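You operate a simulated robot arm through the tools that you are given. There is no shell and no other tool.

You are at the controls of a simulated robot arm. One attempt, no reset.

## Task
Tip cleaner on the dish cloth and wipe the oily smear off the counter.
Fine: stand the cleaner bottle back and shut its flip cap; put the cloth back. Set down upright: cleaner bottle. Where these are worked on the way, their far stop is far enough and under half their travel is too little: flip cap. What is to be rubbed or washed off counts as gone when no trace of it is left.

It is judged by the outcome, as a careful person would: the job done as asked, and still so three seconds after it is handed in. It fails if anything else is knocked over, pushed out of place, dropped, spilled or broken. A push-on lid holds only when it is set on centred and level and pressed home; a screw cap is set on level and turned clockwise until tight. Flat cloth is picked up by pressing the open fingertips on it (5 to 10 N) and closing them slowly along it; thin cloth reads only 2 to 8 mm in the jaws.

## Robot
A 7-joint arm with a two-finger parallel gripper, fixed in place. Base frame: the origin is at the foot of the arm, x ahead of it, y to its left, z up; the work surface is at about z = 870. Units: mm, rad, N and s.
With the tool pointing down near the work surface it reaches from about 300 to 700 mm from the base axis. Its first joint turns from -1.152 to 1.152 rad. Payload 1.57 kg.
The tool frame sits at the grasp point between the pads (the TCP): z along the fingers, y along the line on which they close. The tips reach 30 mm beyond it. The gripper opens to 110 mm. The fingers are 24 mm wide and 12 mm thick; the gripper's body (48 by 112 mm) begins 78 mm behind the TCP.
Orientation is that of the tool frame in the base frame, as a unit quaternion [x, y, z, w]. With the fingers straight down and closing along the base's y, the tool's x points along the base's -x, its y along +y and its z along -z.

## Interface
- The arm moves only by the tool send_rows. Its argument "plan" is a list of rows, each a list of 7 numbers: the shift along the tool's x, y, z in mm, then the turn, a rotation vector about the tool's x, y, z in rad, then the gripper command, from -1 (shut) to 1 (fully open), values between in proportion. In form: [[x, y, z, rx, ry, rz, grip], ...]. A call has 1 to 20 rows; each row shifts and turns the commanded pose from where the row before left it, along the tool's axes as they then stand. Each row takes 0.2 s and may step no farther than 50 mm and 0.15 rad from the row before; otherwise, or with a gripper value out of range, the whole call is refused. Where a pose cannot be reached the arm comes as near as it can. A force on the tool above 40 N (or 10 N above the force at the start of the call, whichever is more), or a blocked arm, ends the call early, and 0.2 s more pass. The fingers move at their own pace (about 108 mm/s each) and stop on an object; they squeeze with about 28 N. The grip force told is the motor's: it shows also when the fingers shut on nothing. Time passes only in rows, and 0.2 s behind the last, so rows that do not move let the fingers close. The reply holds the time, the measured pose of the TCP, the force on the tool along the base axes, the opening and the grip force, in the units named above and with some noise, with the torque about the TCP (base axes, N m) and any sound that the robot's microphone picked up.
- Cameras (640 x 400 px; columns grow to the right, rows downward): "scene" is fixed at [164.5, -390.9, 1403.1]; the picture's right is [0.76, -0.65, 0.00], its down [-0.37, -0.43, -0.82] and it looks along [0.54, 0.62, -0.57] (base axes); focal length 265 px, centre (320, 200). "wrist" rides on the gripper at [70, 16, -141] in the tool frame; the picture's right is [-0.23, 0.97, 0.00], its down [-0.86, -0.20, -0.48] and it looks along [-0.47, -0.11, 0.88] (tool axes); focal length 222 px, centre (320, 200).
- grab_frame(camera): a new picture of that camera. No time passes.
- point_at(camera, pixels): there is no depth. For up to 12 entries [column, row, z] of the newest picture of that camera ("zoom" is the newest enlarged one), the place [x, y] in the base frame at which the ray of that pixel passes the height z, good to about 2 mm. No time passes.
- inspect(camera, box): a new picture of the part [left, top, right, bottom] of that camera's present view, enlarged. No time passes.
- hand_in(): hands the job in; it is judged then, once.

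Open the gripper and draw the arm clear of the work before you hand the job in, unless the task says otherwise.

The tools are called after "Emit:" as name(argument=value, ...) on one line, values as JSON. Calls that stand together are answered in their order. send_rows: Moves the arm, as the interface text tells. Its arguments: {"type":"object","properties":{"plan":{"type":"array","items":{"type":"array","items":{"type":"number"}}}},"required":["plan"]} The other tools are called the same way: grab_frame (camera) takes a picture; point_at (camera, pixels) gives the place at which the rays of pixels pass given heights; inspect (camera, box) takes an enlarged picture of a part of a camera's view; hand_in () hands the job in.

At the start:

```text
clock: 0.0
eef_pos: [419.8, 40.7, 1215.4]
orientation: [0.001, 1.0, 0.0, 0.0]
ft_force: [0.9, 0.1, -0.2]
wrist_torque: [0.02, -0.02, -0.01]
finger_gap: 110.0
grip_force: 0.0
```

scene: 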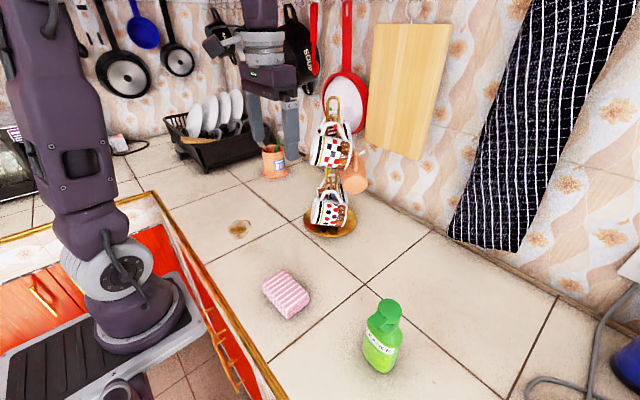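
wrist: 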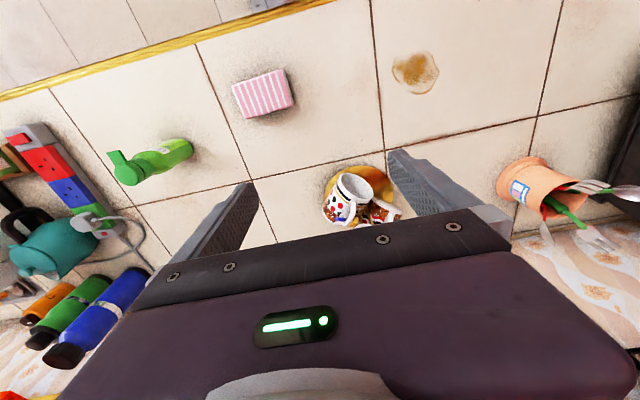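

The scene picture shows the folded pink striped cloth near (286,294), the green bottle near (383,338), the smear near (239,230) and a mug tree at (330,200). I take enlarged views first.

Emit:
inspect(camera="scene", box=[330, 270, 450, 390])

Emit:
inspect(camera="scene", box=[200, 200, 340, 330])

Emit:
inspect(camera="wrist", box=[90, 40, 310, 200])

```text
3.33 times, centred on (390, 330) of scene
```

zoom: 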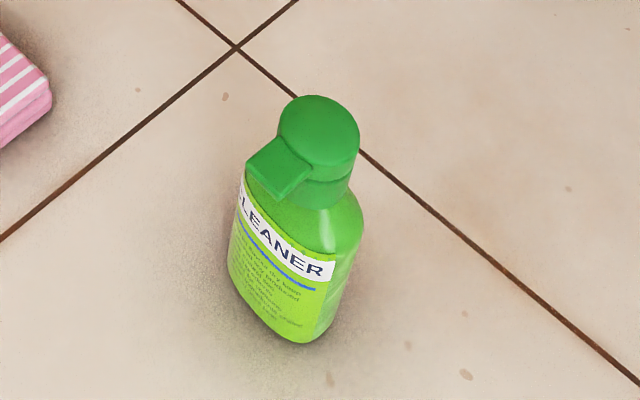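

```text
3.08 times, centred on (270, 265) of scene
```

zoom: 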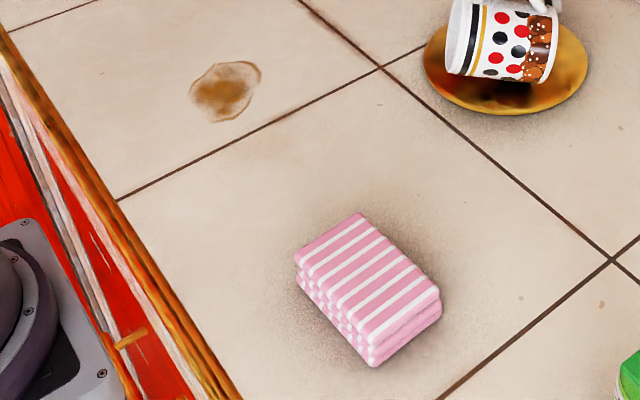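

```text
2.50 times, centred on (200, 120) of wrist
```

zoom: 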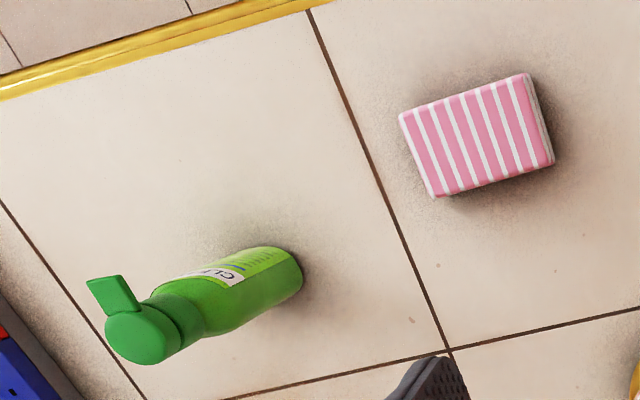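

I locate the key points: smear edges, cloth corners, bottle base and cap, from both cameras.

Emit:
point_at(camera="scene", pixels=[[239.5, 229.7, 870], [227.8, 232, 870], [251, 225, 870], [240, 219.5, 870], [236, 240, 870], [261.9, 282.8, 895], [282.3, 268.8, 895], [309, 295.1, 895], [285.6, 313, 895], [287, 319, 870], [384, 373, 870], [389.4, 307.5, 1020]])

Emit:
point_at(camera="wrist", pixels=[[415, 72, 870], [392, 72, 870], [439, 72, 870], [415, 53, 870], [415, 94, 870], [232, 84, 895], [284, 69, 895], [294, 104, 895], [245, 118, 895], [188, 148, 870], [128, 174, 1020], [118, 158, 1020]])

```text
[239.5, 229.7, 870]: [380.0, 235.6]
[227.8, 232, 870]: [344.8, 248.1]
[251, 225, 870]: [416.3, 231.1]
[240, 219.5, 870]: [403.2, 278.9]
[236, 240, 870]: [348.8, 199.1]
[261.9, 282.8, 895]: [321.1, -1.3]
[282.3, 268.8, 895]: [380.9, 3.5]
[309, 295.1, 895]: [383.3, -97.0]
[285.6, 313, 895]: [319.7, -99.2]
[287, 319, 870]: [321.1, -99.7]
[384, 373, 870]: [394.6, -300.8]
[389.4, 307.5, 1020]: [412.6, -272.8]
```

```text
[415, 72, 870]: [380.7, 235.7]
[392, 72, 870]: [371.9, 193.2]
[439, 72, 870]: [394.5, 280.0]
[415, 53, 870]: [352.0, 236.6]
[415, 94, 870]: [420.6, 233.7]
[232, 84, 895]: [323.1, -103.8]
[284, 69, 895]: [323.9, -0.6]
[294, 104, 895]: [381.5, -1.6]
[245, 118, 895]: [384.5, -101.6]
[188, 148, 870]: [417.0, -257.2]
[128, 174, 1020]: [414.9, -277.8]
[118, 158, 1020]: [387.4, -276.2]
```

Cloth spans about x 321–383, y −100–0 with its top near z 895; smear centred at (381,236); bottle about (413,−275) with its cap at about z 1020. I move the open hand to look at the bottle's cap from closer by, staying high.

Emit:
send_rows(plan=[[8, -40, 8, 0, 0, 0, 1], [8, -40, 8, 0, 0, 0, 1], [8, -40, 8, 0, 0, 0, 1], [8, -40, 8, 0, 0, 0, 1], [8, -40, 8, 0, 0, 0, 1], [8, -40, 8, 0, 0, 0, 1], [8, -40, 8, 0, 0, 0, 1], [8, -36, 8, 0, 0, 0, 1]])

Emit:
point_at(camera="scene", pixels=[[330, 222, 870], [330, 190, 930], [330, 160, 1000], [333, 100, 1150], [303, 215, 880], [357, 225, 880]])

```text
clock: 1.8
eef_pos: [352.8, -275.9, 1153.3]
orientation: [0.0, 1.0, 0.001, 0.001]
ft_force: [0.1, -0.2, 0.1]
wrist_torque: [0.04, 0.02, -0.02]
finger_gap: 109.9
grip_force: 0.1
```

```text
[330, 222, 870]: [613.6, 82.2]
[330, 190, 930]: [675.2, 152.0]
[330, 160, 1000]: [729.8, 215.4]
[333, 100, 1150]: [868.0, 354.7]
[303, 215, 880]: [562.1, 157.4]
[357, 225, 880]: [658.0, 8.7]
```

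The hand is over the bottle area; now a closer look.

Emit:
grab_frame(camera="wrist")

Emit:
inspect(camera="scene", box=[350, 280, 430, 380])

```text
taken
```

wrist: 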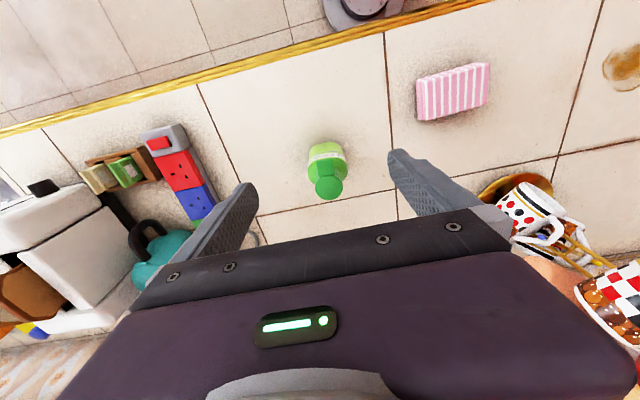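

```text
4.00 times, centred on (390, 330) of scene
```

zoom: 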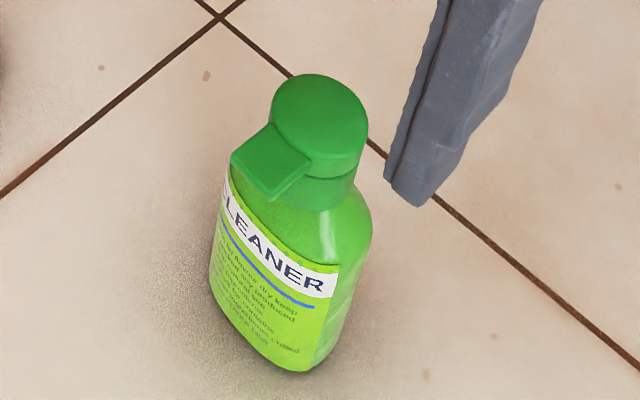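

The bottle shows at about (326,168) in the wrist view; I enlarge it.

Emit:
inspect(camera="wrist", box=[286, 130, 366, 210])

```text
5.00 times, centred on (326, 170) of wrist
```

zoom: 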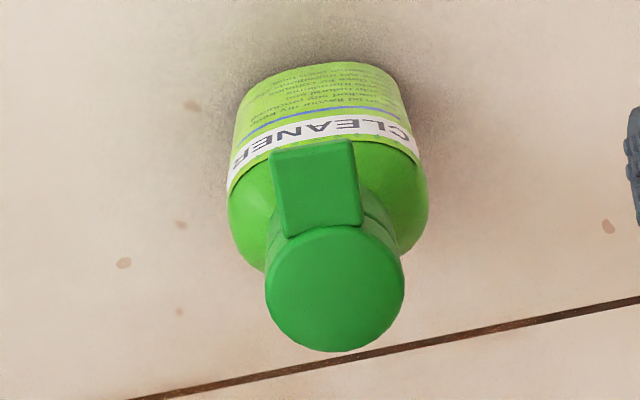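

I triangulate cap centre and lip corners with both views.

Emit:
point_at(camera="scene", pixels=[[390, 309.5, 1000], [390, 309.5, 1010], [390, 309.5, 1020], [390, 309.5, 1030], [372, 319.5, 1000], [372, 319.5, 1010], [380.5, 328, 1000], [380.5, 328, 1010], [386, 321.5, 1010], [375, 311, 1010]])

Emit:
point_at(camera="wrist", pixels=[[329, 188, 1000], [329, 188, 1010], [329, 188, 1020], [329, 188, 1030], [316.6, 160.2, 1000], [316.6, 160.2, 1010], [332.4, 158.2, 1000], [332.4, 158.2, 1010], [315, 188, 1010], [343, 188, 1010], [308, 175, 960], [346, 175, 960]])

```text
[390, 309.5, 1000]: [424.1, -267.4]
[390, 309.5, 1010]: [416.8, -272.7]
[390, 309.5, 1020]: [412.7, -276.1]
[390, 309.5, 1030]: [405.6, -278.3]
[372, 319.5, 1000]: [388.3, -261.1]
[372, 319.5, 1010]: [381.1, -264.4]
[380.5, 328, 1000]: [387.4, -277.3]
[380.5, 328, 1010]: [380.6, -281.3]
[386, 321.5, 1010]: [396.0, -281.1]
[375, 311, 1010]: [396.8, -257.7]
```

```text
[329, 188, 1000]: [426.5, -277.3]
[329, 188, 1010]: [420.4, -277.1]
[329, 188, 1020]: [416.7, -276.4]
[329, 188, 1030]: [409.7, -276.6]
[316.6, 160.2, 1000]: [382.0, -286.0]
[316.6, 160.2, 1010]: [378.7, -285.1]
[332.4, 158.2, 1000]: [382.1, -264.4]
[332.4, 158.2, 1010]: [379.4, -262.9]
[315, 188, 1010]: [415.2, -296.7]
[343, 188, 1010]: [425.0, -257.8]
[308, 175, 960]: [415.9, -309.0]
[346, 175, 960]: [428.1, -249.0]
```

Cap top is about z 1019 at (414,−276); a lip sticks out toward the robot to x≈380 at z≈1010. I tilt the hand forward 0.78 rad in free space to see the lip from a low angle and to test the reach.

Emit:
send_rows(plan=[[0, 0, 0, 0, -0.13, 0, 1], [0, 0, 0, 0, -0.13, 0, 1], [0, 0, 0, 0, -0.13, 0, 1], [0, 0, 0, 0, -0.13, 0, 1], [0, 0, 0, 0, -0.13, 0, 1], [0, 0, 0, 0, -0.13, 0, 1]])

Emit:
grab_frame(camera="wrist")

Emit:
grab_frame(camera="scene")

```text
clock: 3.2
eef_pos: [356.3, -275.2, 1151.2]
orientation: [0.001, 0.924, -0.001, 0.382]
ft_force: [0.4, 0.5, -0.6]
wrist_torque: [0.0, 0.0, 0.02]
finger_gap: 109.8
grip_force: 0.1
```

```text
taken
```

wrist: 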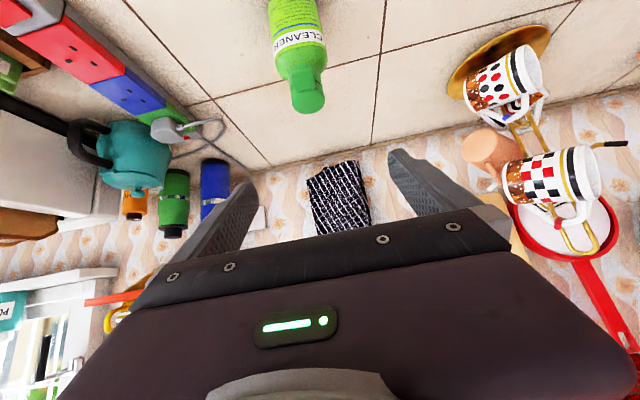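

```text
taken
```

scene: 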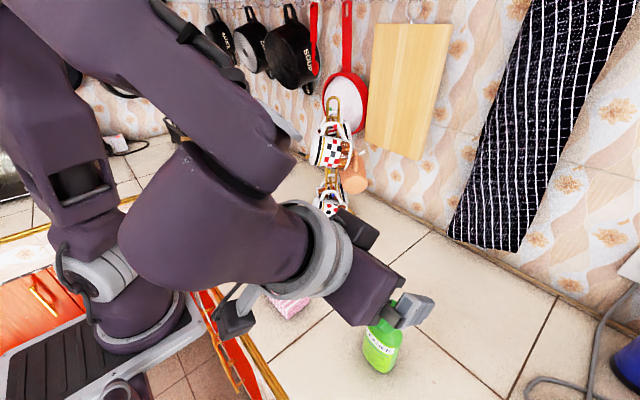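

The tilted pose is reachable. I lower the hand and draw it back so that the lip comes to the middle of the wrist view.

Emit:
send_rows(plan=[[34, 0, 12, 0, 0, 0, 1], [34, 0, 12, 0, 0, 0, 1], [34, 0, 12, 0, 0, 0, 1], [0, 0, 0, 0, 0, 0, 1]])

Emit:
grab_frame(camera="wrist")

```text
clock: 4.2
eef_pos: [310.3, -276.2, 1055.8]
orientation: [0.001, 0.925, -0.001, 0.381]
ft_force: [-0.8, -0.5, -0.3]
wrist_torque: [0.02, 0.0, 0.01]
finger_gap: 110.1
grip_force: 0.1
```

```text
taken
```

wrist: 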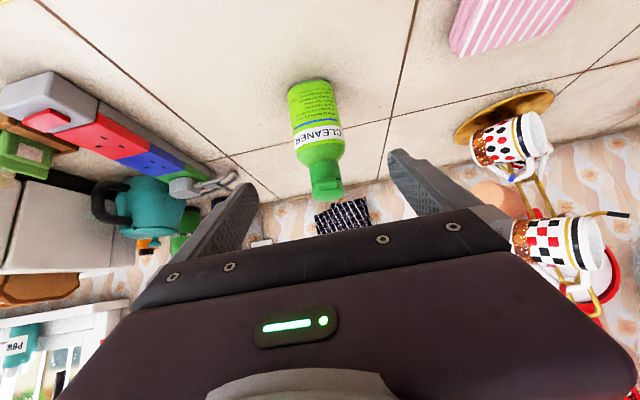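

The bottle stands at (320,145) in this view, cap below; I enlarge it.

Emit:
inspect(camera="wrist", box=[280, 140, 370, 215])

Emit:
inspect(camera="wrist", box=[260, 70, 380, 215])

```text
5.33 times, centred on (325, 178) of wrist
```

zoom: 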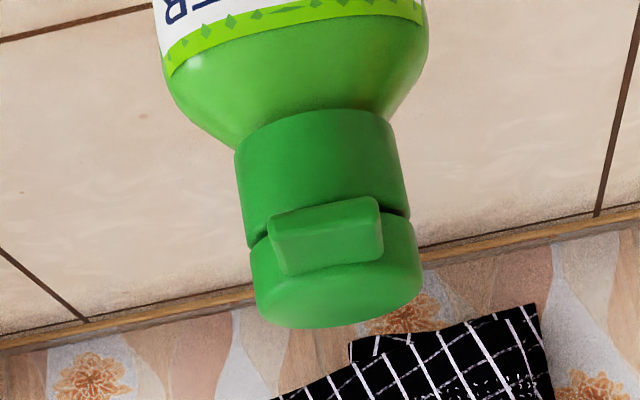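

```text
2.76 times, centred on (320, 142) of wrist
```

zoom: 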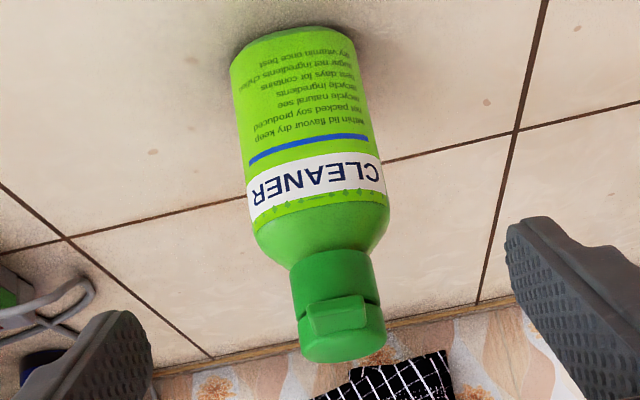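

I use rays of the lip's lower edge (326,179), upper edge (327,191), the seam and the lid top to get their heights.

Emit:
point_at(camera="wrist", pixels=[[326, 179, 1000], [326, 179, 1010], [326, 179, 1020], [327, 191, 1000], [327, 191, 1010], [327, 191, 1020], [327, 191, 1030], [325, 161.5, 985], [325, 161.5, 995], [328, 201.5, 1020], [328, 201.5, 1030], [313, 83, 870]])

```text
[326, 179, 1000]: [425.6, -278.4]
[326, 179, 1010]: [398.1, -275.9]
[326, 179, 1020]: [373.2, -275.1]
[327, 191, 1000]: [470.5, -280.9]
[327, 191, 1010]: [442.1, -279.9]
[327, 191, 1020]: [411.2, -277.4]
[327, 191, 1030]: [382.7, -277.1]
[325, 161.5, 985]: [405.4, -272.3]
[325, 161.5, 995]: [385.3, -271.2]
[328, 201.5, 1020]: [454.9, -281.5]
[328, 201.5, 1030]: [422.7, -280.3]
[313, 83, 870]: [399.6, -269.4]
```

The lip is a block on the lid's front at roughly z 1015–1025. I tilt the hand on toward level to test reach and see the lip from below.

Emit:
send_rows(plan=[[0, 0, 0, 0, -0.13, 0, 1], [0, 0, 0, 0, -0.13, 0, 1], [0, 0, 0, 0, -0.13, 0, 1], [0, 0, 0, 0, -0.13, 0, 1], [0, 0, 0, 0, -0.13, 0, 1], [0, 0, 0, 0, -0.13, 0, 1]])

Emit:
grab_frame(camera="wrist")

Emit:
grab_frame(camera="scene")

```text
clock: 5.6
eef_pos: [357.6, -274.3, 1070.2]
orientation: [0.002, 0.712, -0.001, 0.703]
ft_force: [0.4, -0.5, 1.1]
wrist_torque: [0.01, -0.01, 0.01]
finger_gap: 109.8
grip_force: 0.0
out of reach, approached as far as the arm can: row 5, 6
```

```text
taken
```

wrist: 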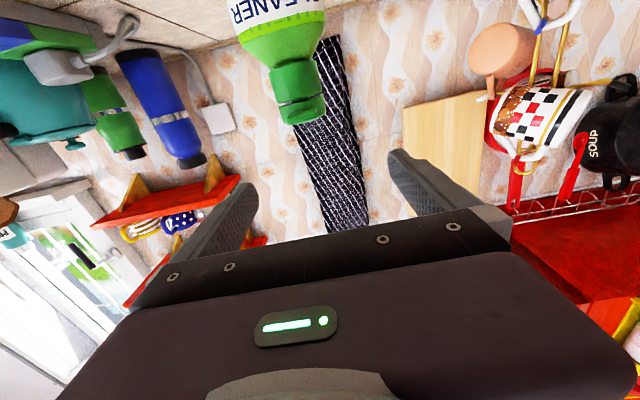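

```text
taken
```

scene: 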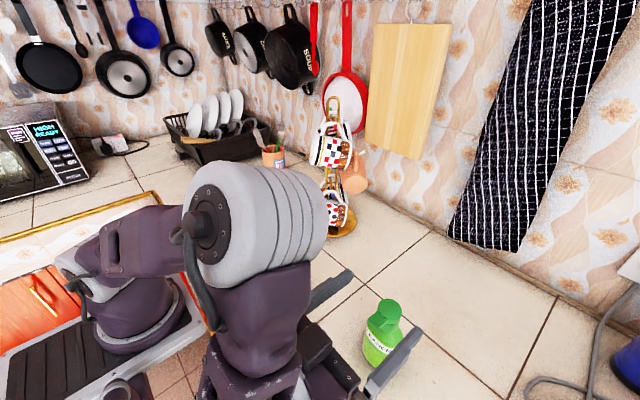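

The level pose is reached at x≈358. I enlarge the cap, seen at (300,85).

Emit:
inspect(camera="wrist", box=[240, 20, 360, 130])

Emit:
inspect(camera="scene", box=[290, 240, 450, 400])

```text
3.64 times, centred on (300, 75) of wrist
```

zoom: 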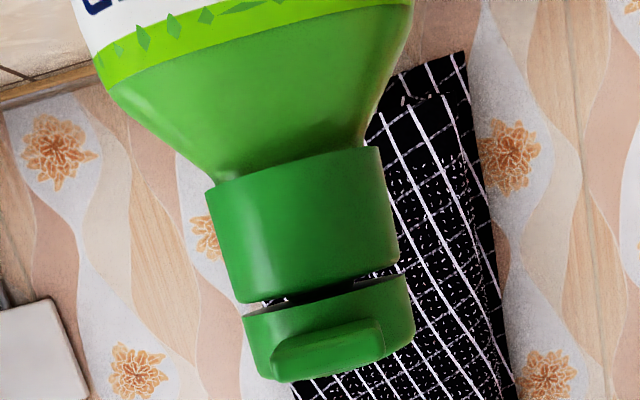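

```text
2.50 times, centred on (370, 320) of scene
```

zoom: 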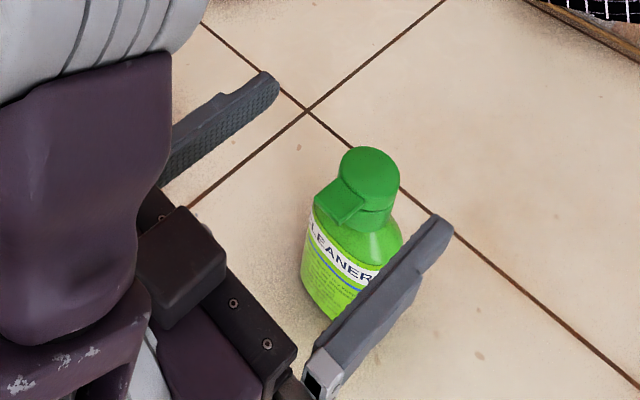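

From rays: collar top ≈1010, lid 1012–1024, lip z 1016–1023 reaching out to x≈378, y −263…−285. A still row and a small forward move will show where the commanded pose really stands.

Emit:
send_rows(plan=[[0, 0, 2, 0, 0, 0, 1], [0, 0, 0, 0, 0, 0, 1]])

```text
clock: 6.2
eef_pos: [360.8, -274.3, 1072.1]
orientation: [0.0, 0.71, 0.0, 0.704]
ft_force: [-0.7, 0.1, 0.2]
wrist_torque: [0.03, -0.01, 0.02]
finger_gap: 109.8
grip_force: 0.0
```

The command follows the reached pose. With the open fingers straddling the cap (24 mm clear each side) I lower the hand 60 mm in front of the cap.

Emit:
send_rows(plan=[[12, 0, -0.5, 0, 0, 0, 1], [12, 0, -0.5, 0, 0, 0, 1], [12, 0, -0.5, 0, 0, 0, 1], [12, 0, -0.5, 0, 0, 0, 1], [12, 0, -0.5, 0, 0, 0, 1]])

Emit:
grab_frame(camera="wrist")

Emit:
inspect(camera="scene", box=[290, 240, 450, 400])

```text
clock: 7.4
eef_pos: [373.6, -295.1, 1024.2]
orientation: [0.001, 0.711, -0.001, 0.703]
ft_force: [0.4, -0.7, -0.2]
wrist_torque: [-0.01, -0.01, 0.01]
finger_gap: 110.0
grip_force: 0.0
out of reach, approached as far as the arm can: row 1, 2, 3, 4, 5
```

```text
taken
```

wrist: 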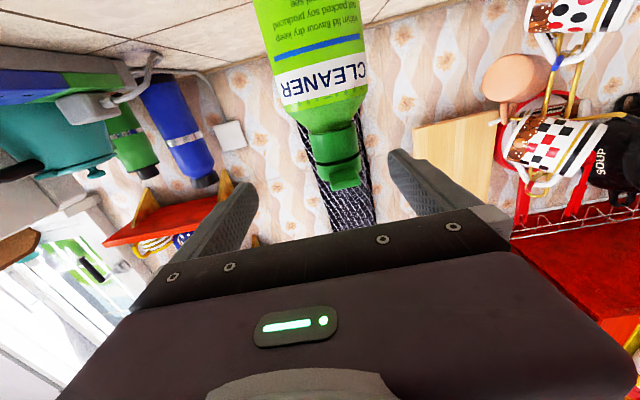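

```text
2.50 times, centred on (370, 320) of scene
```

zoom: 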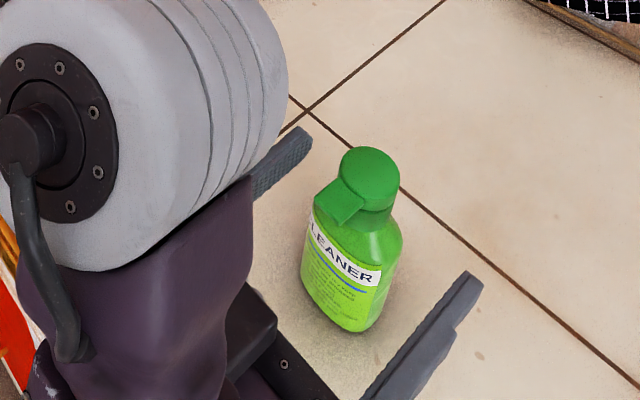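

The level pose from the front runs out of reach lower down (it drifted to y −295, nothing touched). I raise the hand again and will come from the bottle's left side instead, fingers pointing along −y.

Emit:
send_rows(plan=[[-25, 0, 0, 0, 0, 0, 1], [-25, 0, 0, 0, 0, 0, 1], [-25, 0, 0, 0, 0, 0, 1], [-25, 0, 0, 0, 0, 0, 1], [-20, 20, 0, 0, 0, 0, 1], [0, 40, 0, 0, 0, 0, 1], [0, 40, 0, 0, 0, 0, 1], [0, 40, 0, 0, 0, 0, 1]])

```text
clock: 9.2
eef_pos: [380.5, -183.1, 1151.7]
orientation: [-0.001, 0.711, 0.001, 0.703]
ft_force: [-0.1, -0.3, 0.6]
wrist_torque: [0.0, 0.0, 0.02]
finger_gap: 109.9
grip_force: 0.0
out of reach, approached as far as the arm can: row 8
```

I now turn the hand about the vertical toward −y in steps.

Emit:
send_rows(plan=[[0, 0, 5, 0.14, 0, 0, 1], [0, 0, 5, 0.14, 0, 0, 1], [0, 0, 5, 0.14, 0, 0, 1], [0, 0, 0, 0.14, 0, 0, 1], [0, 0, 0, 0.14, 0, 0, 1], [0, 0, 0, 0.14, 0, 0, 1]])

```text
clock: 10.6
eef_pos: [445.4, -270.7, 1196.7]
orientation: [0.231, 0.681, -0.228, 0.657]
ft_force: [-0.2, 0.4, -0.3]
wrist_torque: [0.01, -0.02, -0.01]
finger_gap: 109.9
grip_force: 0.1
out of reach, approached as far as the arm can: row 1, 2, 3, 4, 5, 6
```

The pose drifted to (445,−271,1197); I look at the arm's posture.

Emit:
grab_frame(camera="scene")

Emit:
grab_frame(camera="wrist")

```text
taken
```

scene: 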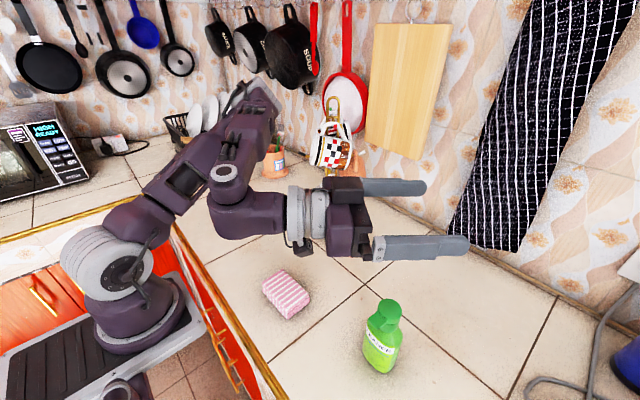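

```text
taken
```

wrist: 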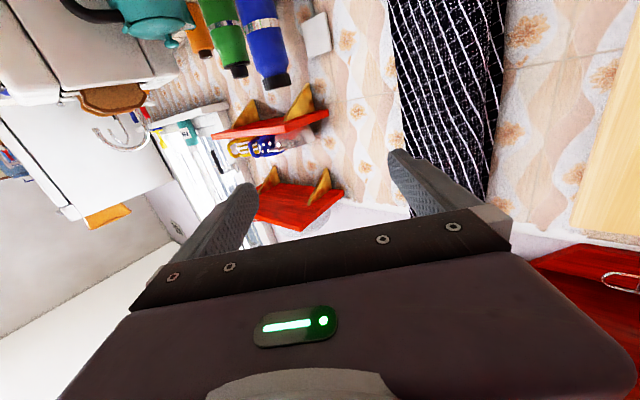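

The forearm is near its limit in this posture. I return the hand to straight down and will tilt sideways from there.

Emit:
send_rows(plan=[[0, 0, 0, -0.0426, 0.1228, -0.0432, 1], [0, 0, 0, -0.0426, 0.1228, -0.0432, 1], [0, 0, 0, -0.0426, 0.1228, -0.0432, 1], [0, 0, 0, -0.0426, 0.1228, -0.0432, 1], [0, 0, 0, -0.0426, 0.1228, -0.0432, 1], [0, 0, 0, -0.0426, 0.1228, -0.0432, 1], [0, 0, 0, -0.0426, 0.1228, -0.0432, 1], [0, 0, 0, -0.0426, 0.1228, -0.0432, 1], [0, 0, 0, -0.0426, 0.1228, -0.0432, 1], [0, 0, 0, -0.0426, 0.1228, -0.0432, 1], [0, 0, 0, -0.0426, 0.1228, -0.0432, 1], [0, 0, 0, -0.0426, 0.1228, -0.0432, 1]])

Emit:
grab_frame(camera="scene")

```text
clock: 13.2
eef_pos: [443.3, -270.4, 1196.4]
orientation: [0.001, 1.0, -0.001, -0.002]
ft_force: [-0.3, -0.2, 0.2]
wrist_torque: [0.01, 0.01, 0.0]
finger_gap: 109.7
grip_force: 0.1
```

```text
taken
```

scene: 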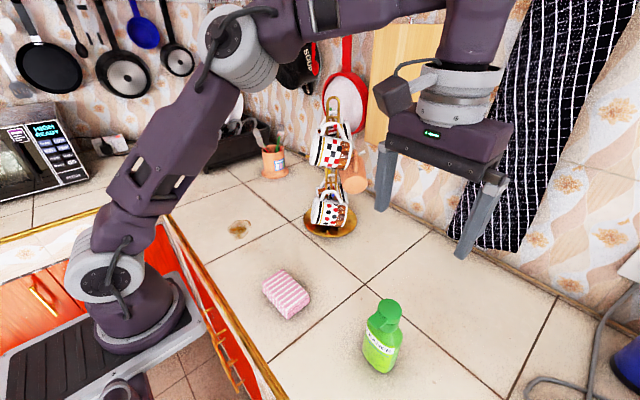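

The hand points straight down again. I move it to about (400,−130,1170) and tilt it sideways so that the fingers point along −y.

Emit:
send_rows(plan=[[11, 35, 7, 0, 0, 0, 1], [11, 35, 7, 0, 0, 0, 1], [11, 35, 7, 0, 0, 0, 1], [11, 35, 7, 0, 0, 0, 1], [0, 0, 0, 0.13, 0, 0, 1], [0, 0, 0, 0.13, 0, 0, 1], [0, 0, 0, 0.13, 0, 0, 1], [0, 0, 0, 0.13, 0, 0, 1], [0, 0, 0, 0.13, 0, 0, 1], [0, 0, 0, 0.13, 0, 0, 1]])

Emit:
grab_frame(camera="scene")

```text
clock: 15.4
eef_pos: [402.7, -131.8, 1167.4]
orientation: [0.001, 0.924, -0.382, 0.0]
ft_force: [-0.2, 0.0, 0.4]
wrist_torque: [-0.01, 0.0, 0.0]
finger_gap: 110.0
grip_force: 0.0
```

```text
taken
```

scene: 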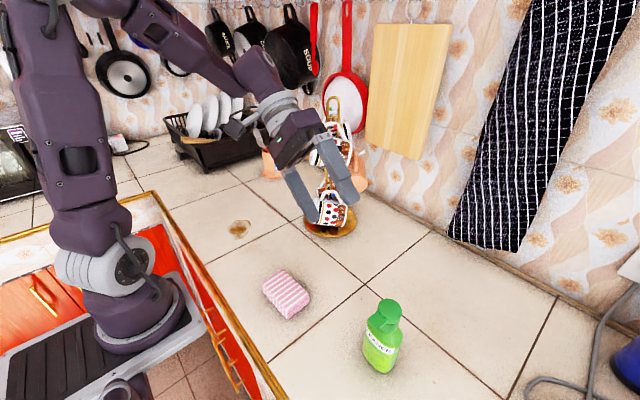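

Halfway is reached without trouble. I continue the tilt to level.

Emit:
send_rows(plan=[[0, 0, 0, 0.13, 0, 0, 1], [0, 0, 0, 0.13, 0, 0, 1], [0, 0, 0, 0.13, 0, 0, 1], [0, 0, 0, 0.13, 0, 0, 1], [0, 0, 0, 0.13, 0, 0, 1], [0, 0, 0, 0.13, 0, 0, 1]])

Emit:
grab_frame(camera="scene")

Emit:
grab_frame(camera="wrist")

```text
clock: 16.8
eef_pos: [400.7, -133.1, 1167.2]
orientation: [0.001, 0.71, -0.704, -0.001]
ft_force: [0.0, -0.9, -0.9]
wrist_torque: [0.02, -0.01, 0.05]
finger_gap: 110.2
grip_force: 0.0
```

```text
taken
```

scene: 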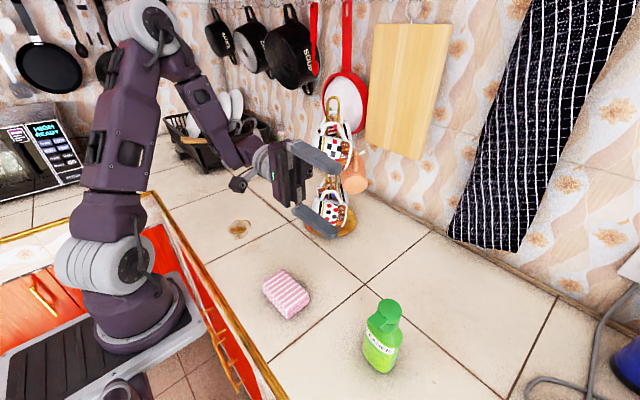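

```text
taken
```

wrist: 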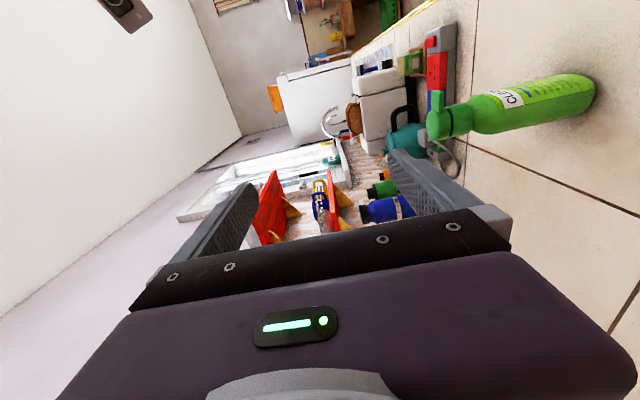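

The hand is level along −y with the bottle in clear view of the scene camera. I shut the fingers and lower to about (379,−180,1000), beside and just below the lip's height.

Emit:
send_rows(plan=[[4.3, 33, 9.4, 0, 0, 0, -1], [4.3, 33, 9.4, 0, 0, 0, -1], [4.3, 33, 9.4, 0, 0, 0, -1], [4.3, 33, 9.4, 0, 0, 0, -1], [4.3, 33, 9.4, 0, 0, 0, -1], [0, 0, 0, 0, 0, 0, -1]])

Emit:
grab_frame(camera="scene")

Emit:
grab_frame(camera="wrist")

```text
clock: 18.2
eef_pos: [378.9, -177.8, 1001.7]
orientation: [0.001, 0.71, -0.704, -0.001]
ft_force: [0.1, 0.7, 0.5]
wrist_torque: [-0.03, 0.01, 0.03]
finger_gap: 0.0
grip_force: 21.3
```

```text
taken
```

scene: 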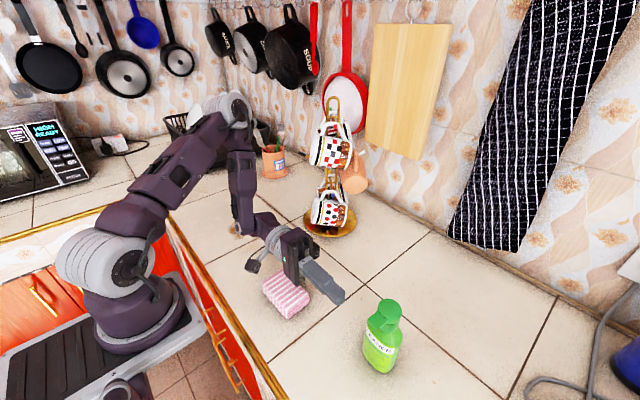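

```text
taken
```

wrist: 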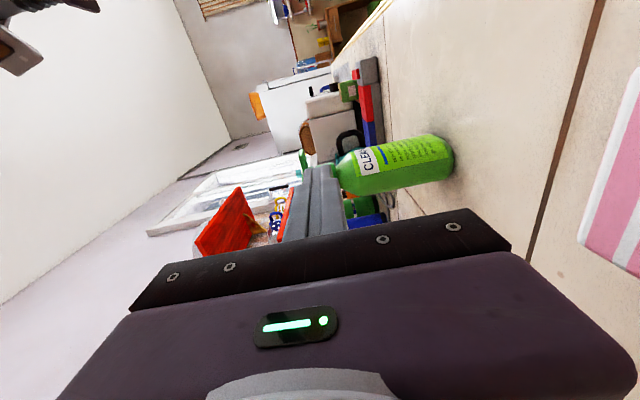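

Now an enlarged scene view to check the finger tips against the lip.

Emit:
inspect(camera="scene", box=[290, 240, 430, 380])

Emit:
inspect(camera="wrist", box=[270, 120, 470, 240])

```text
2.86 times, centred on (360, 310) of scene
```

zoom: 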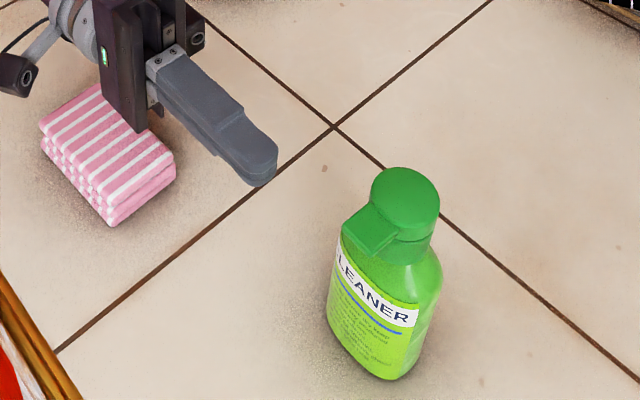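

```text
3.20 times, centred on (370, 180) of wrist
```

zoom: 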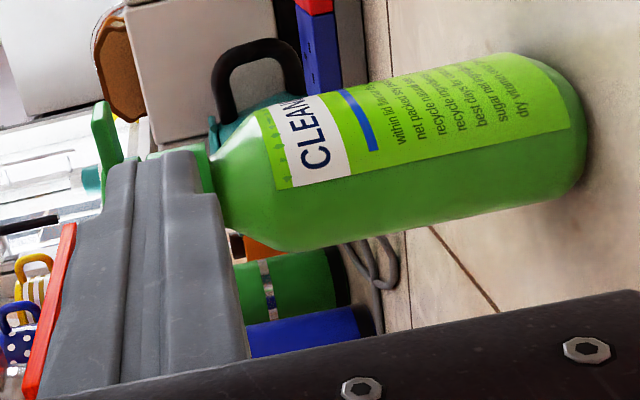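

Lip underside comes out again at z≈1016; finger tops are at 1013.7. I drop 4 mm, go 3 mm back toward the robot and slide the shut fingers under the lip along −y.

Emit:
send_rows(plan=[[3, 4, 0, 0, 0, 0, -1], [0, 0, 16, 0, 0, 0, -1], [0, 0, 16, 0, 0, 0, -1], [0, 0, 16, 0, 0, 0, -1], [0, 0, 16, 0, 0, 0, -1], [0, 0, 12, 0, 0, 0, -1], [0, 0, 0, 0, 0, 0, -1]])

Emit:
inspect(camera="scene", box=[290, 240, 430, 380])

Emit:
inspect(camera="wrist", box=[230, 100, 430, 230])

```text
clock: 19.8
eef_pos: [375.7, -253.9, 997.0]
orientation: [0.001, 0.71, -0.704, -0.001]
ft_force: [-0.9, -0.3, 0.7]
wrist_torque: [-0.01, -0.01, 0.02]
finger_gap: 0.0
grip_force: 21.3
```

```text
2.86 times, centred on (360, 310) of scene
```

zoom: 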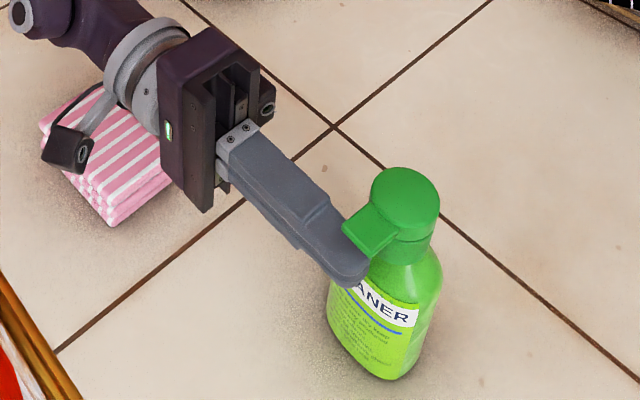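

```text
3.08 times, centred on (330, 165) of wrist
```

zoom: 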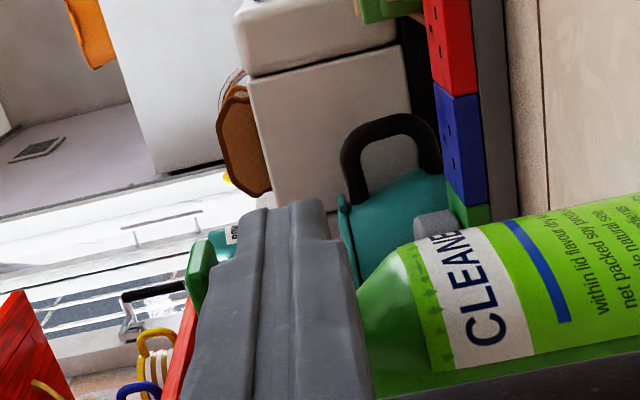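

The finger tips (to y≈−284) are under the lip. I lift gently by 15 mm and look whether the lid opens or the bottle tilts.

Emit:
send_rows(plan=[[0, -4, 0, 0, 0, 0, -1], [0, -3, 0, 0, 0, 0, -1], [0, -2, 0, 0, 0, 0, -1], [0, -2, 0, 0, 0, 0, -1], [0, -2, 0, 0, 0, 0, -1], [0, -2, 0, 0, 0, 0, -1]])

Emit:
inspect(camera="scene", box=[290, 240, 430, 380])

Emit:
inspect(camera="wrist", box=[230, 100, 430, 230])

```text
clock: 21.2
eef_pos: [376.3, -252.1, 1011.7]
orientation: [0.001, 0.71, -0.704, -0.001]
ft_force: [0.7, 0.0, -0.6]
wrist_torque: [0.01, 0.01, -0.01]
finger_gap: 0.0
grip_force: 21.3
```

```text
2.86 times, centred on (360, 310) of scene
```

zoom: 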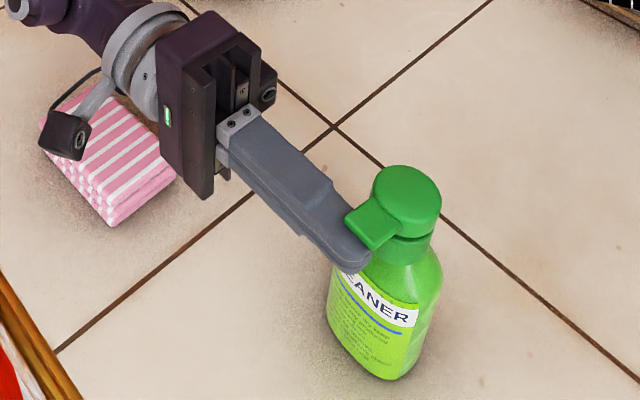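

```text
3.08 times, centred on (330, 165) of wrist
```

zoom: 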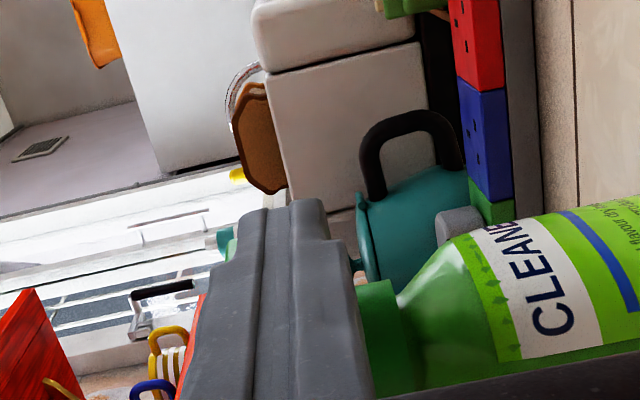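

The lid's gap has grown and the bottle's base has not moved, so the lid is swinging up. I go on along an arc about the rear hinge.

Emit:
send_rows(plan=[[0, -4, 0, 0, 0, 0, -1], [-0.5, -4.5, 0, 0, 0, 0, -1], [-1.2, -4, 0, 0, 0, 0, -1], [-1.5, -4, 0, 0, 0, 0, -1], [-4, -5.5, 0, 0, 0, 0, -1], [-4, -5, 0, 0, 0, 0, -1]])

Emit:
inspect(camera="scene", box=[290, 240, 430, 380])

```text
clock: 22.6
eef_pos: [387.0, -251.8, 1040.0]
orientation: [0.002, 0.711, -0.704, -0.001]
ft_force: [0.8, 0.9, -0.8]
wrist_torque: [0.0, 0.01, -0.01]
finger_gap: 0.2
grip_force: 21.6
```

```text
2.86 times, centred on (360, 310) of scene
```

zoom: 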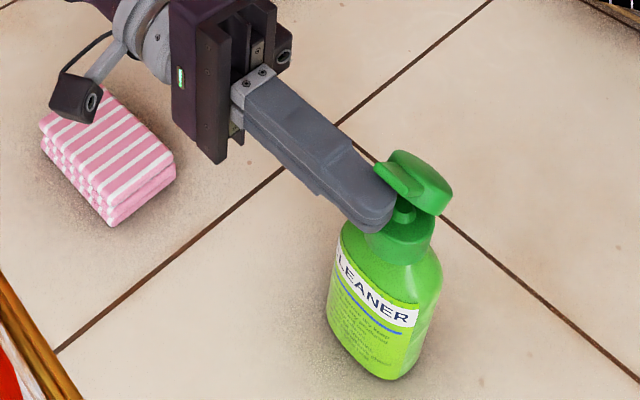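

The lid stands about 45° open with the nozzle showing and the bottle still in place. I push on over the top toward the far stop.

Emit:
send_rows(plan=[[-4, -3, 0, 0, 0, 0, -1], [-4, -2.5, 0, 0, 0, 0, -1], [-4, -2, 0, 0, 0, 0, -1], [-4, -1.5, 0, 0, 0, 0, -1], [-5, -1, 0, 0, 0, 0, -1], [-5, 0, 0, 0, 0, 0, -1], [-5, 0, 0, 0, 0, 0, -1], [-5, 0, 0, 0, 0, 0, -1]])

Emit:
inspect(camera="scene", box=[290, 240, 430, 380])

```text
clock: 24.4
eef_pos: [423.0, -252.0, 1048.9]
orientation: [0.002, 0.71, -0.704, -0.001]
ft_force: [-0.6, -0.2, 1.1]
wrist_torque: [-0.02, -0.01, -0.05]
finger_gap: 0.0
grip_force: 21.5
```

```text
2.86 times, centred on (360, 310) of scene
```

zoom: 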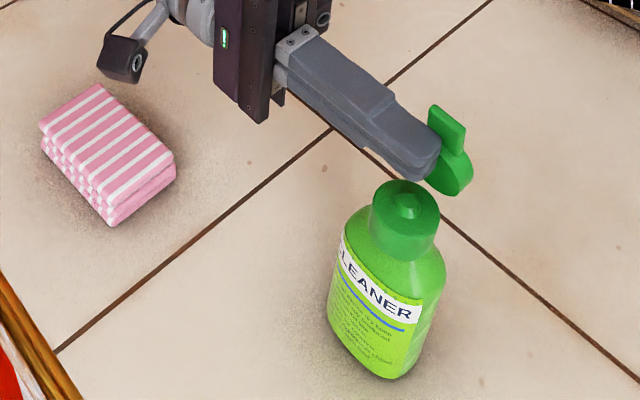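

The lid now stands upright behind the nozzle. I keep pushing it back in small steps.

Emit:
send_rows(plan=[[-4, 0, 0, 0, 0, 0, -1], [-4, 0.5, 0, 0, 0, 0, -1], [-4, 0.5, 0, 0, 0, 0, -1], [0, 0, 0, 0, 0, 0, -1]])

Emit:
inspect(camera="scene", box=[290, 240, 430, 380])

```text
clock: 25.4
eef_pos: [435.1, -253.4, 1049.2]
orientation: [0.001, 0.71, -0.704, -0.002]
ft_force: [0.3, -0.5, 1.2]
wrist_torque: [-0.02, 0.03, -0.02]
finger_gap: 0.2
grip_force: 21.4
```

```text
2.86 times, centred on (360, 310) of scene
```

zoom: 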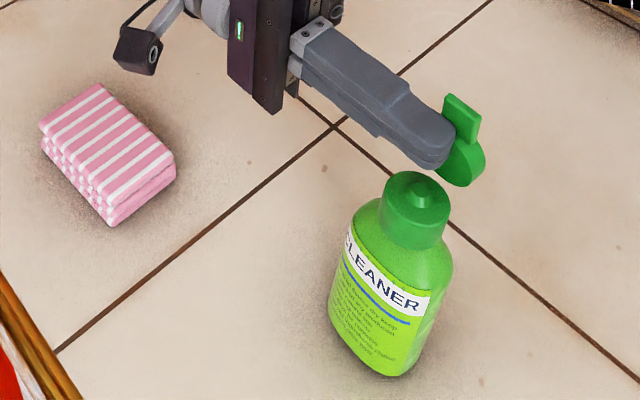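

The bottle has begun to lean back (its cap moved from (405,200) to (415,190)), so the lid has met its far stop. I ease off at once, gently.

Emit:
send_rows(plan=[[2, 0, 0, 0, 0, 0, -1], [2, 0, 0, 0, 0, 0, -1], [2, 0, 0, 0, 0, 0, -1], [2, 0, 0, 0, 0, 0, -1], [2, 0, 0, 0, 0, 0, -1], [2, 0, 0, 0, 0, 0, -1]])

Emit:
inspect(camera="scene", box=[290, 240, 430, 380])

```text
clock: 26.8
eef_pos: [423.2, -253.6, 1048.2]
orientation: [0.002, 0.71, -0.704, -0.001]
ft_force: [-0.3, -0.1, 0.2]
wrist_torque: [0.01, 0.0, 0.02]
finger_gap: 0.0
grip_force: 22.0
```

```text
2.86 times, centred on (360, 310) of scene
```

zoom: 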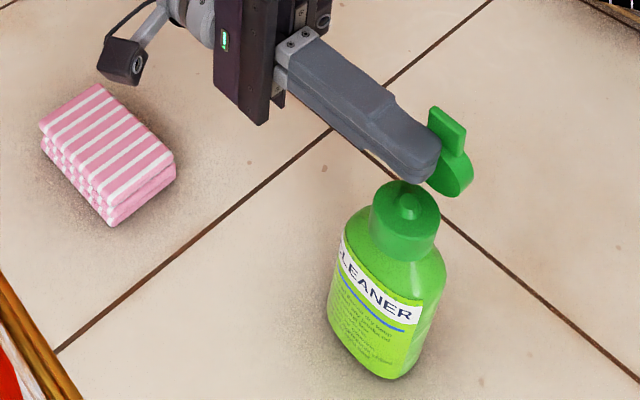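

The bottle stands upright again and the lid is at its stop, just past vertical. I draw the fingers away toward the robot and then along +y, and look whether the lid stays.

Emit:
send_rows(plan=[[4, 0, 0, 0, 0, 0, -1], [4, -2, 0, 0, 0, 0, -1], [0, 0, -20, 0, 0, 0, -1], [0, 0, -30, 0, 0, 0, -1], [0, 0, -30, 0, 0, 0, -1], [0, 0, -20, 0, 0, 0, -1]])

Emit:
inspect(camera="scene", box=[290, 240, 450, 380])

Emit:
grab_frame(camera="wrist")

```text
clock: 28.2
eef_pos: [415.4, -152.6, 1050.7]
orientation: [0.002, 0.71, -0.704, -0.001]
ft_force: [0.5, -0.8, 0.5]
wrist_torque: [0.0, -0.03, 0.02]
finger_gap: 0.0
grip_force: 20.9
```

```text
2.86 times, centred on (370, 310) of scene
```

zoom: 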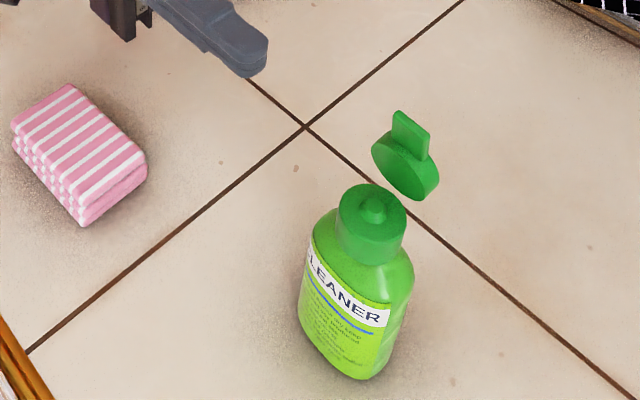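

```text
taken
```

wrist: 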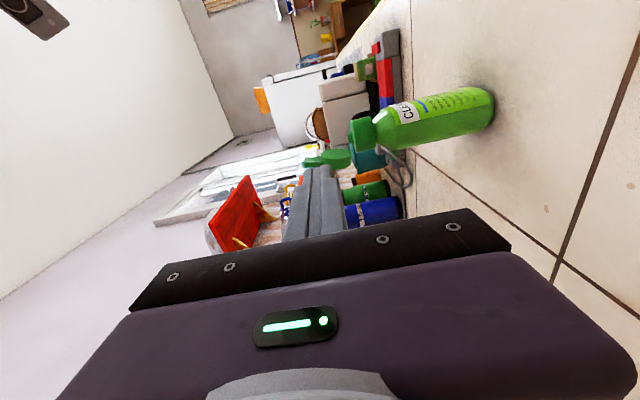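

The lid stays open near 100° and the bottle's base is still at (385,373). Now I open the fingers and roll the hand −90° so that they close along x for gripping the bottle.

Emit:
send_rows(plan=[[0, 0, 0, 0, 0, -0.131, 1], [0, 0, 0, 0, 0, -0.131, 1], [0, 0, 0, 0, 0, -0.131, 1], [0, 0, 0, 0, 0, -0.131, 1], [0, 0, 0, 0, 0, -0.131, 1], [0, 0, 0, 0, 0, -0.131, 1], [0, 0, 0, 0, 0, -0.131, 1], [0, 0, 0, 0, 0, -0.131, 1], [0, 0, 0, 0, 0, -0.131, 1], [0, 0, 0, 0, 0, -0.131, 1], [0, 0, 0, 0, 0, -0.131, 1], [0, 0, 0, 0, 0, -0.131, 1]])

Emit:
grab_frame(camera="wrist")

Emit:
grab_frame(camera="scene")

```text
clock: 30.8
eef_pos: [415.9, -152.4, 1050.0]
orientation: [0.502, -0.502, 0.496, 0.5]
ft_force: [-0.7, 0.3, 0.1]
wrist_torque: [0.0, 0.0, 0.0]
finger_gap: 109.9
grip_force: 0.1
```

```text
taken
```

wrist: 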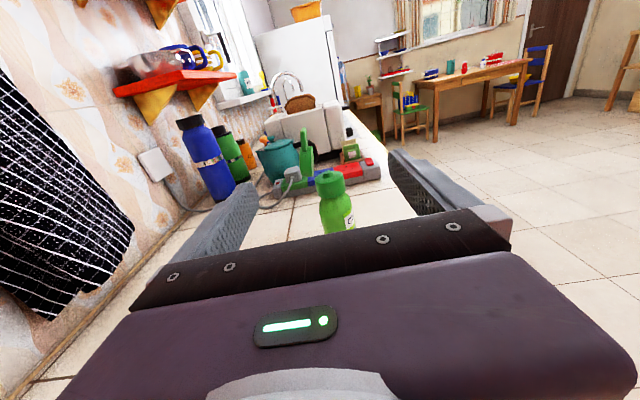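

```text
taken
```

scene: 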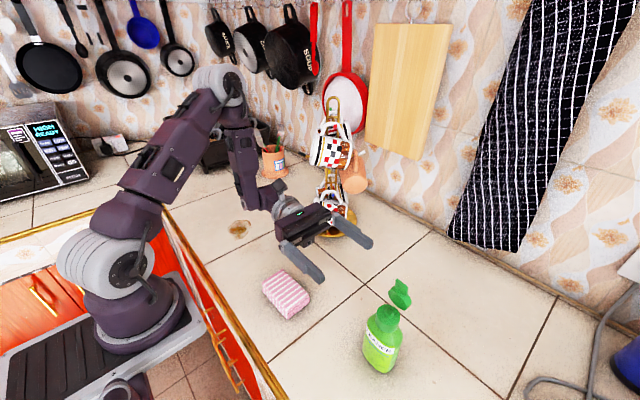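

The roll is done; the bottle stands between the fingers in the wrist view. I enlarge it to judge its depth along x.

Emit:
inspect(camera="wrist", box=[270, 130, 400, 240])

Emit:
send_rows(plan=[[-21, 0, 0, 0, 0, 0, 1], [-21, 0, 0, 0, 0, 0, 1], [-21, 0, 0, 0, 0, 0, 1], [-21, 0, 0, 0, 0, 0, 1], [-21, 0, 0, 0, 0, 0, 1], [0, 0, 0, 0, 0, 0, 1]])

Emit:
grab_frame(camera="wrist")

Emit:
grab_frame(camera="scene")

```text
3.64 times, centred on (335, 185) of wrist
```

zoom: 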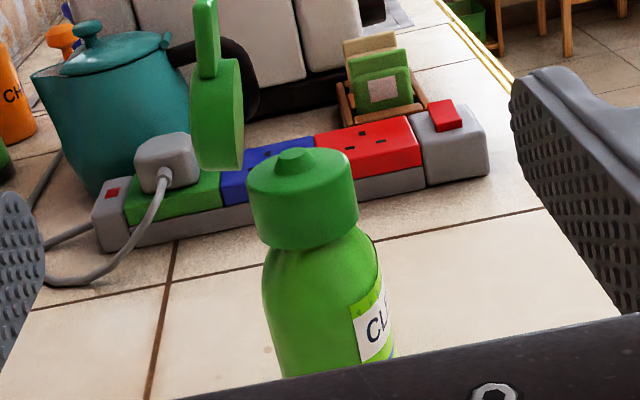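

```text
clock: 32.2
eef_pos: [415.4, -153.2, 947.2]
orientation: [-0.502, 0.503, -0.496, -0.499]
ft_force: [0.3, 0.1, -0.5]
wrist_torque: [0.01, 0.0, 0.01]
finger_gap: 109.6
grip_force: 0.1
```

```text
taken
```

wrist: 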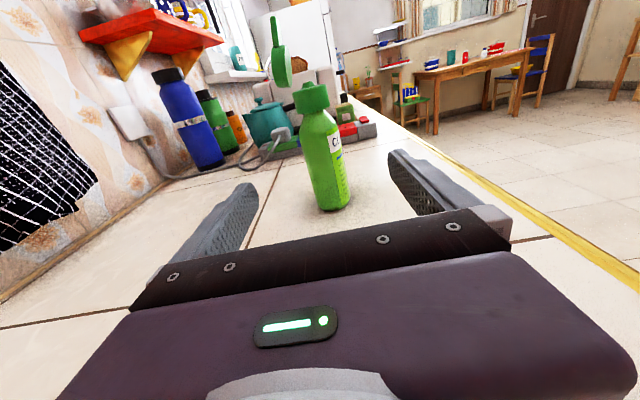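

```text
taken
```

scene: 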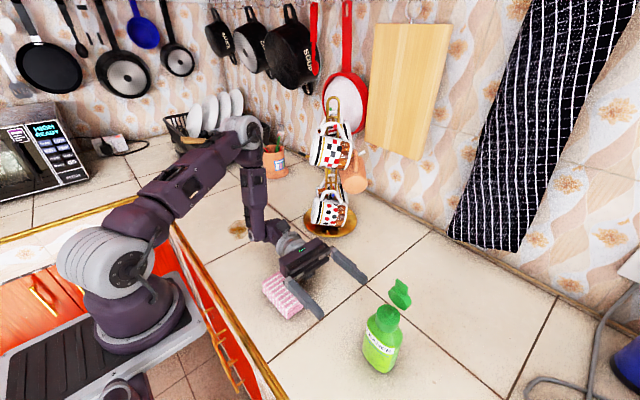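

Reach is fine and the bottle lies between the open fingers. I advance along −y until the pads surround the bottle body at z≈947.

Emit:
send_rows(plan=[[0, 0, 20, 0, 0, 0, 1], [0, 0, 20, 0, 0, 0, 1], [0, 0, 20, 0, 0, 0, 1], [0, 0, 20, 0, 0, 0, 1], [0, 0, 20, 0, 0, 0, 1], [0, 0, 18, 0, 0, 0, 1], [0, 0, 0, 0, 0, 0, 1]])

Emit:
grab_frame(camera="wrist")

Emit:
grab_frame(camera="scene")

```text
clock: 33.8
eef_pos: [414.7, -271.0, 944.5]
orientation: [-0.502, 0.503, -0.496, -0.499]
ft_force: [0.5, 0.5, 0.4]
wrist_torque: [0.0, -0.01, -0.01]
finger_gap: 110.0
grip_force: 0.1
```

```text
taken
```

wrist: 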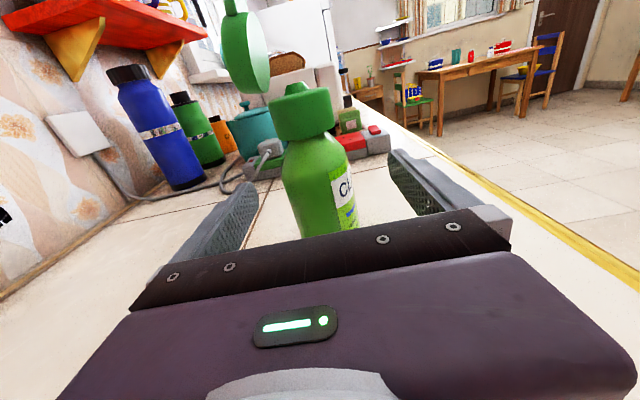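

```text
taken
```

scene: 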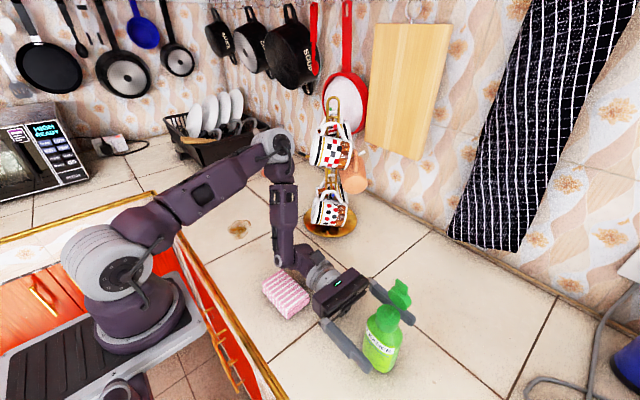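

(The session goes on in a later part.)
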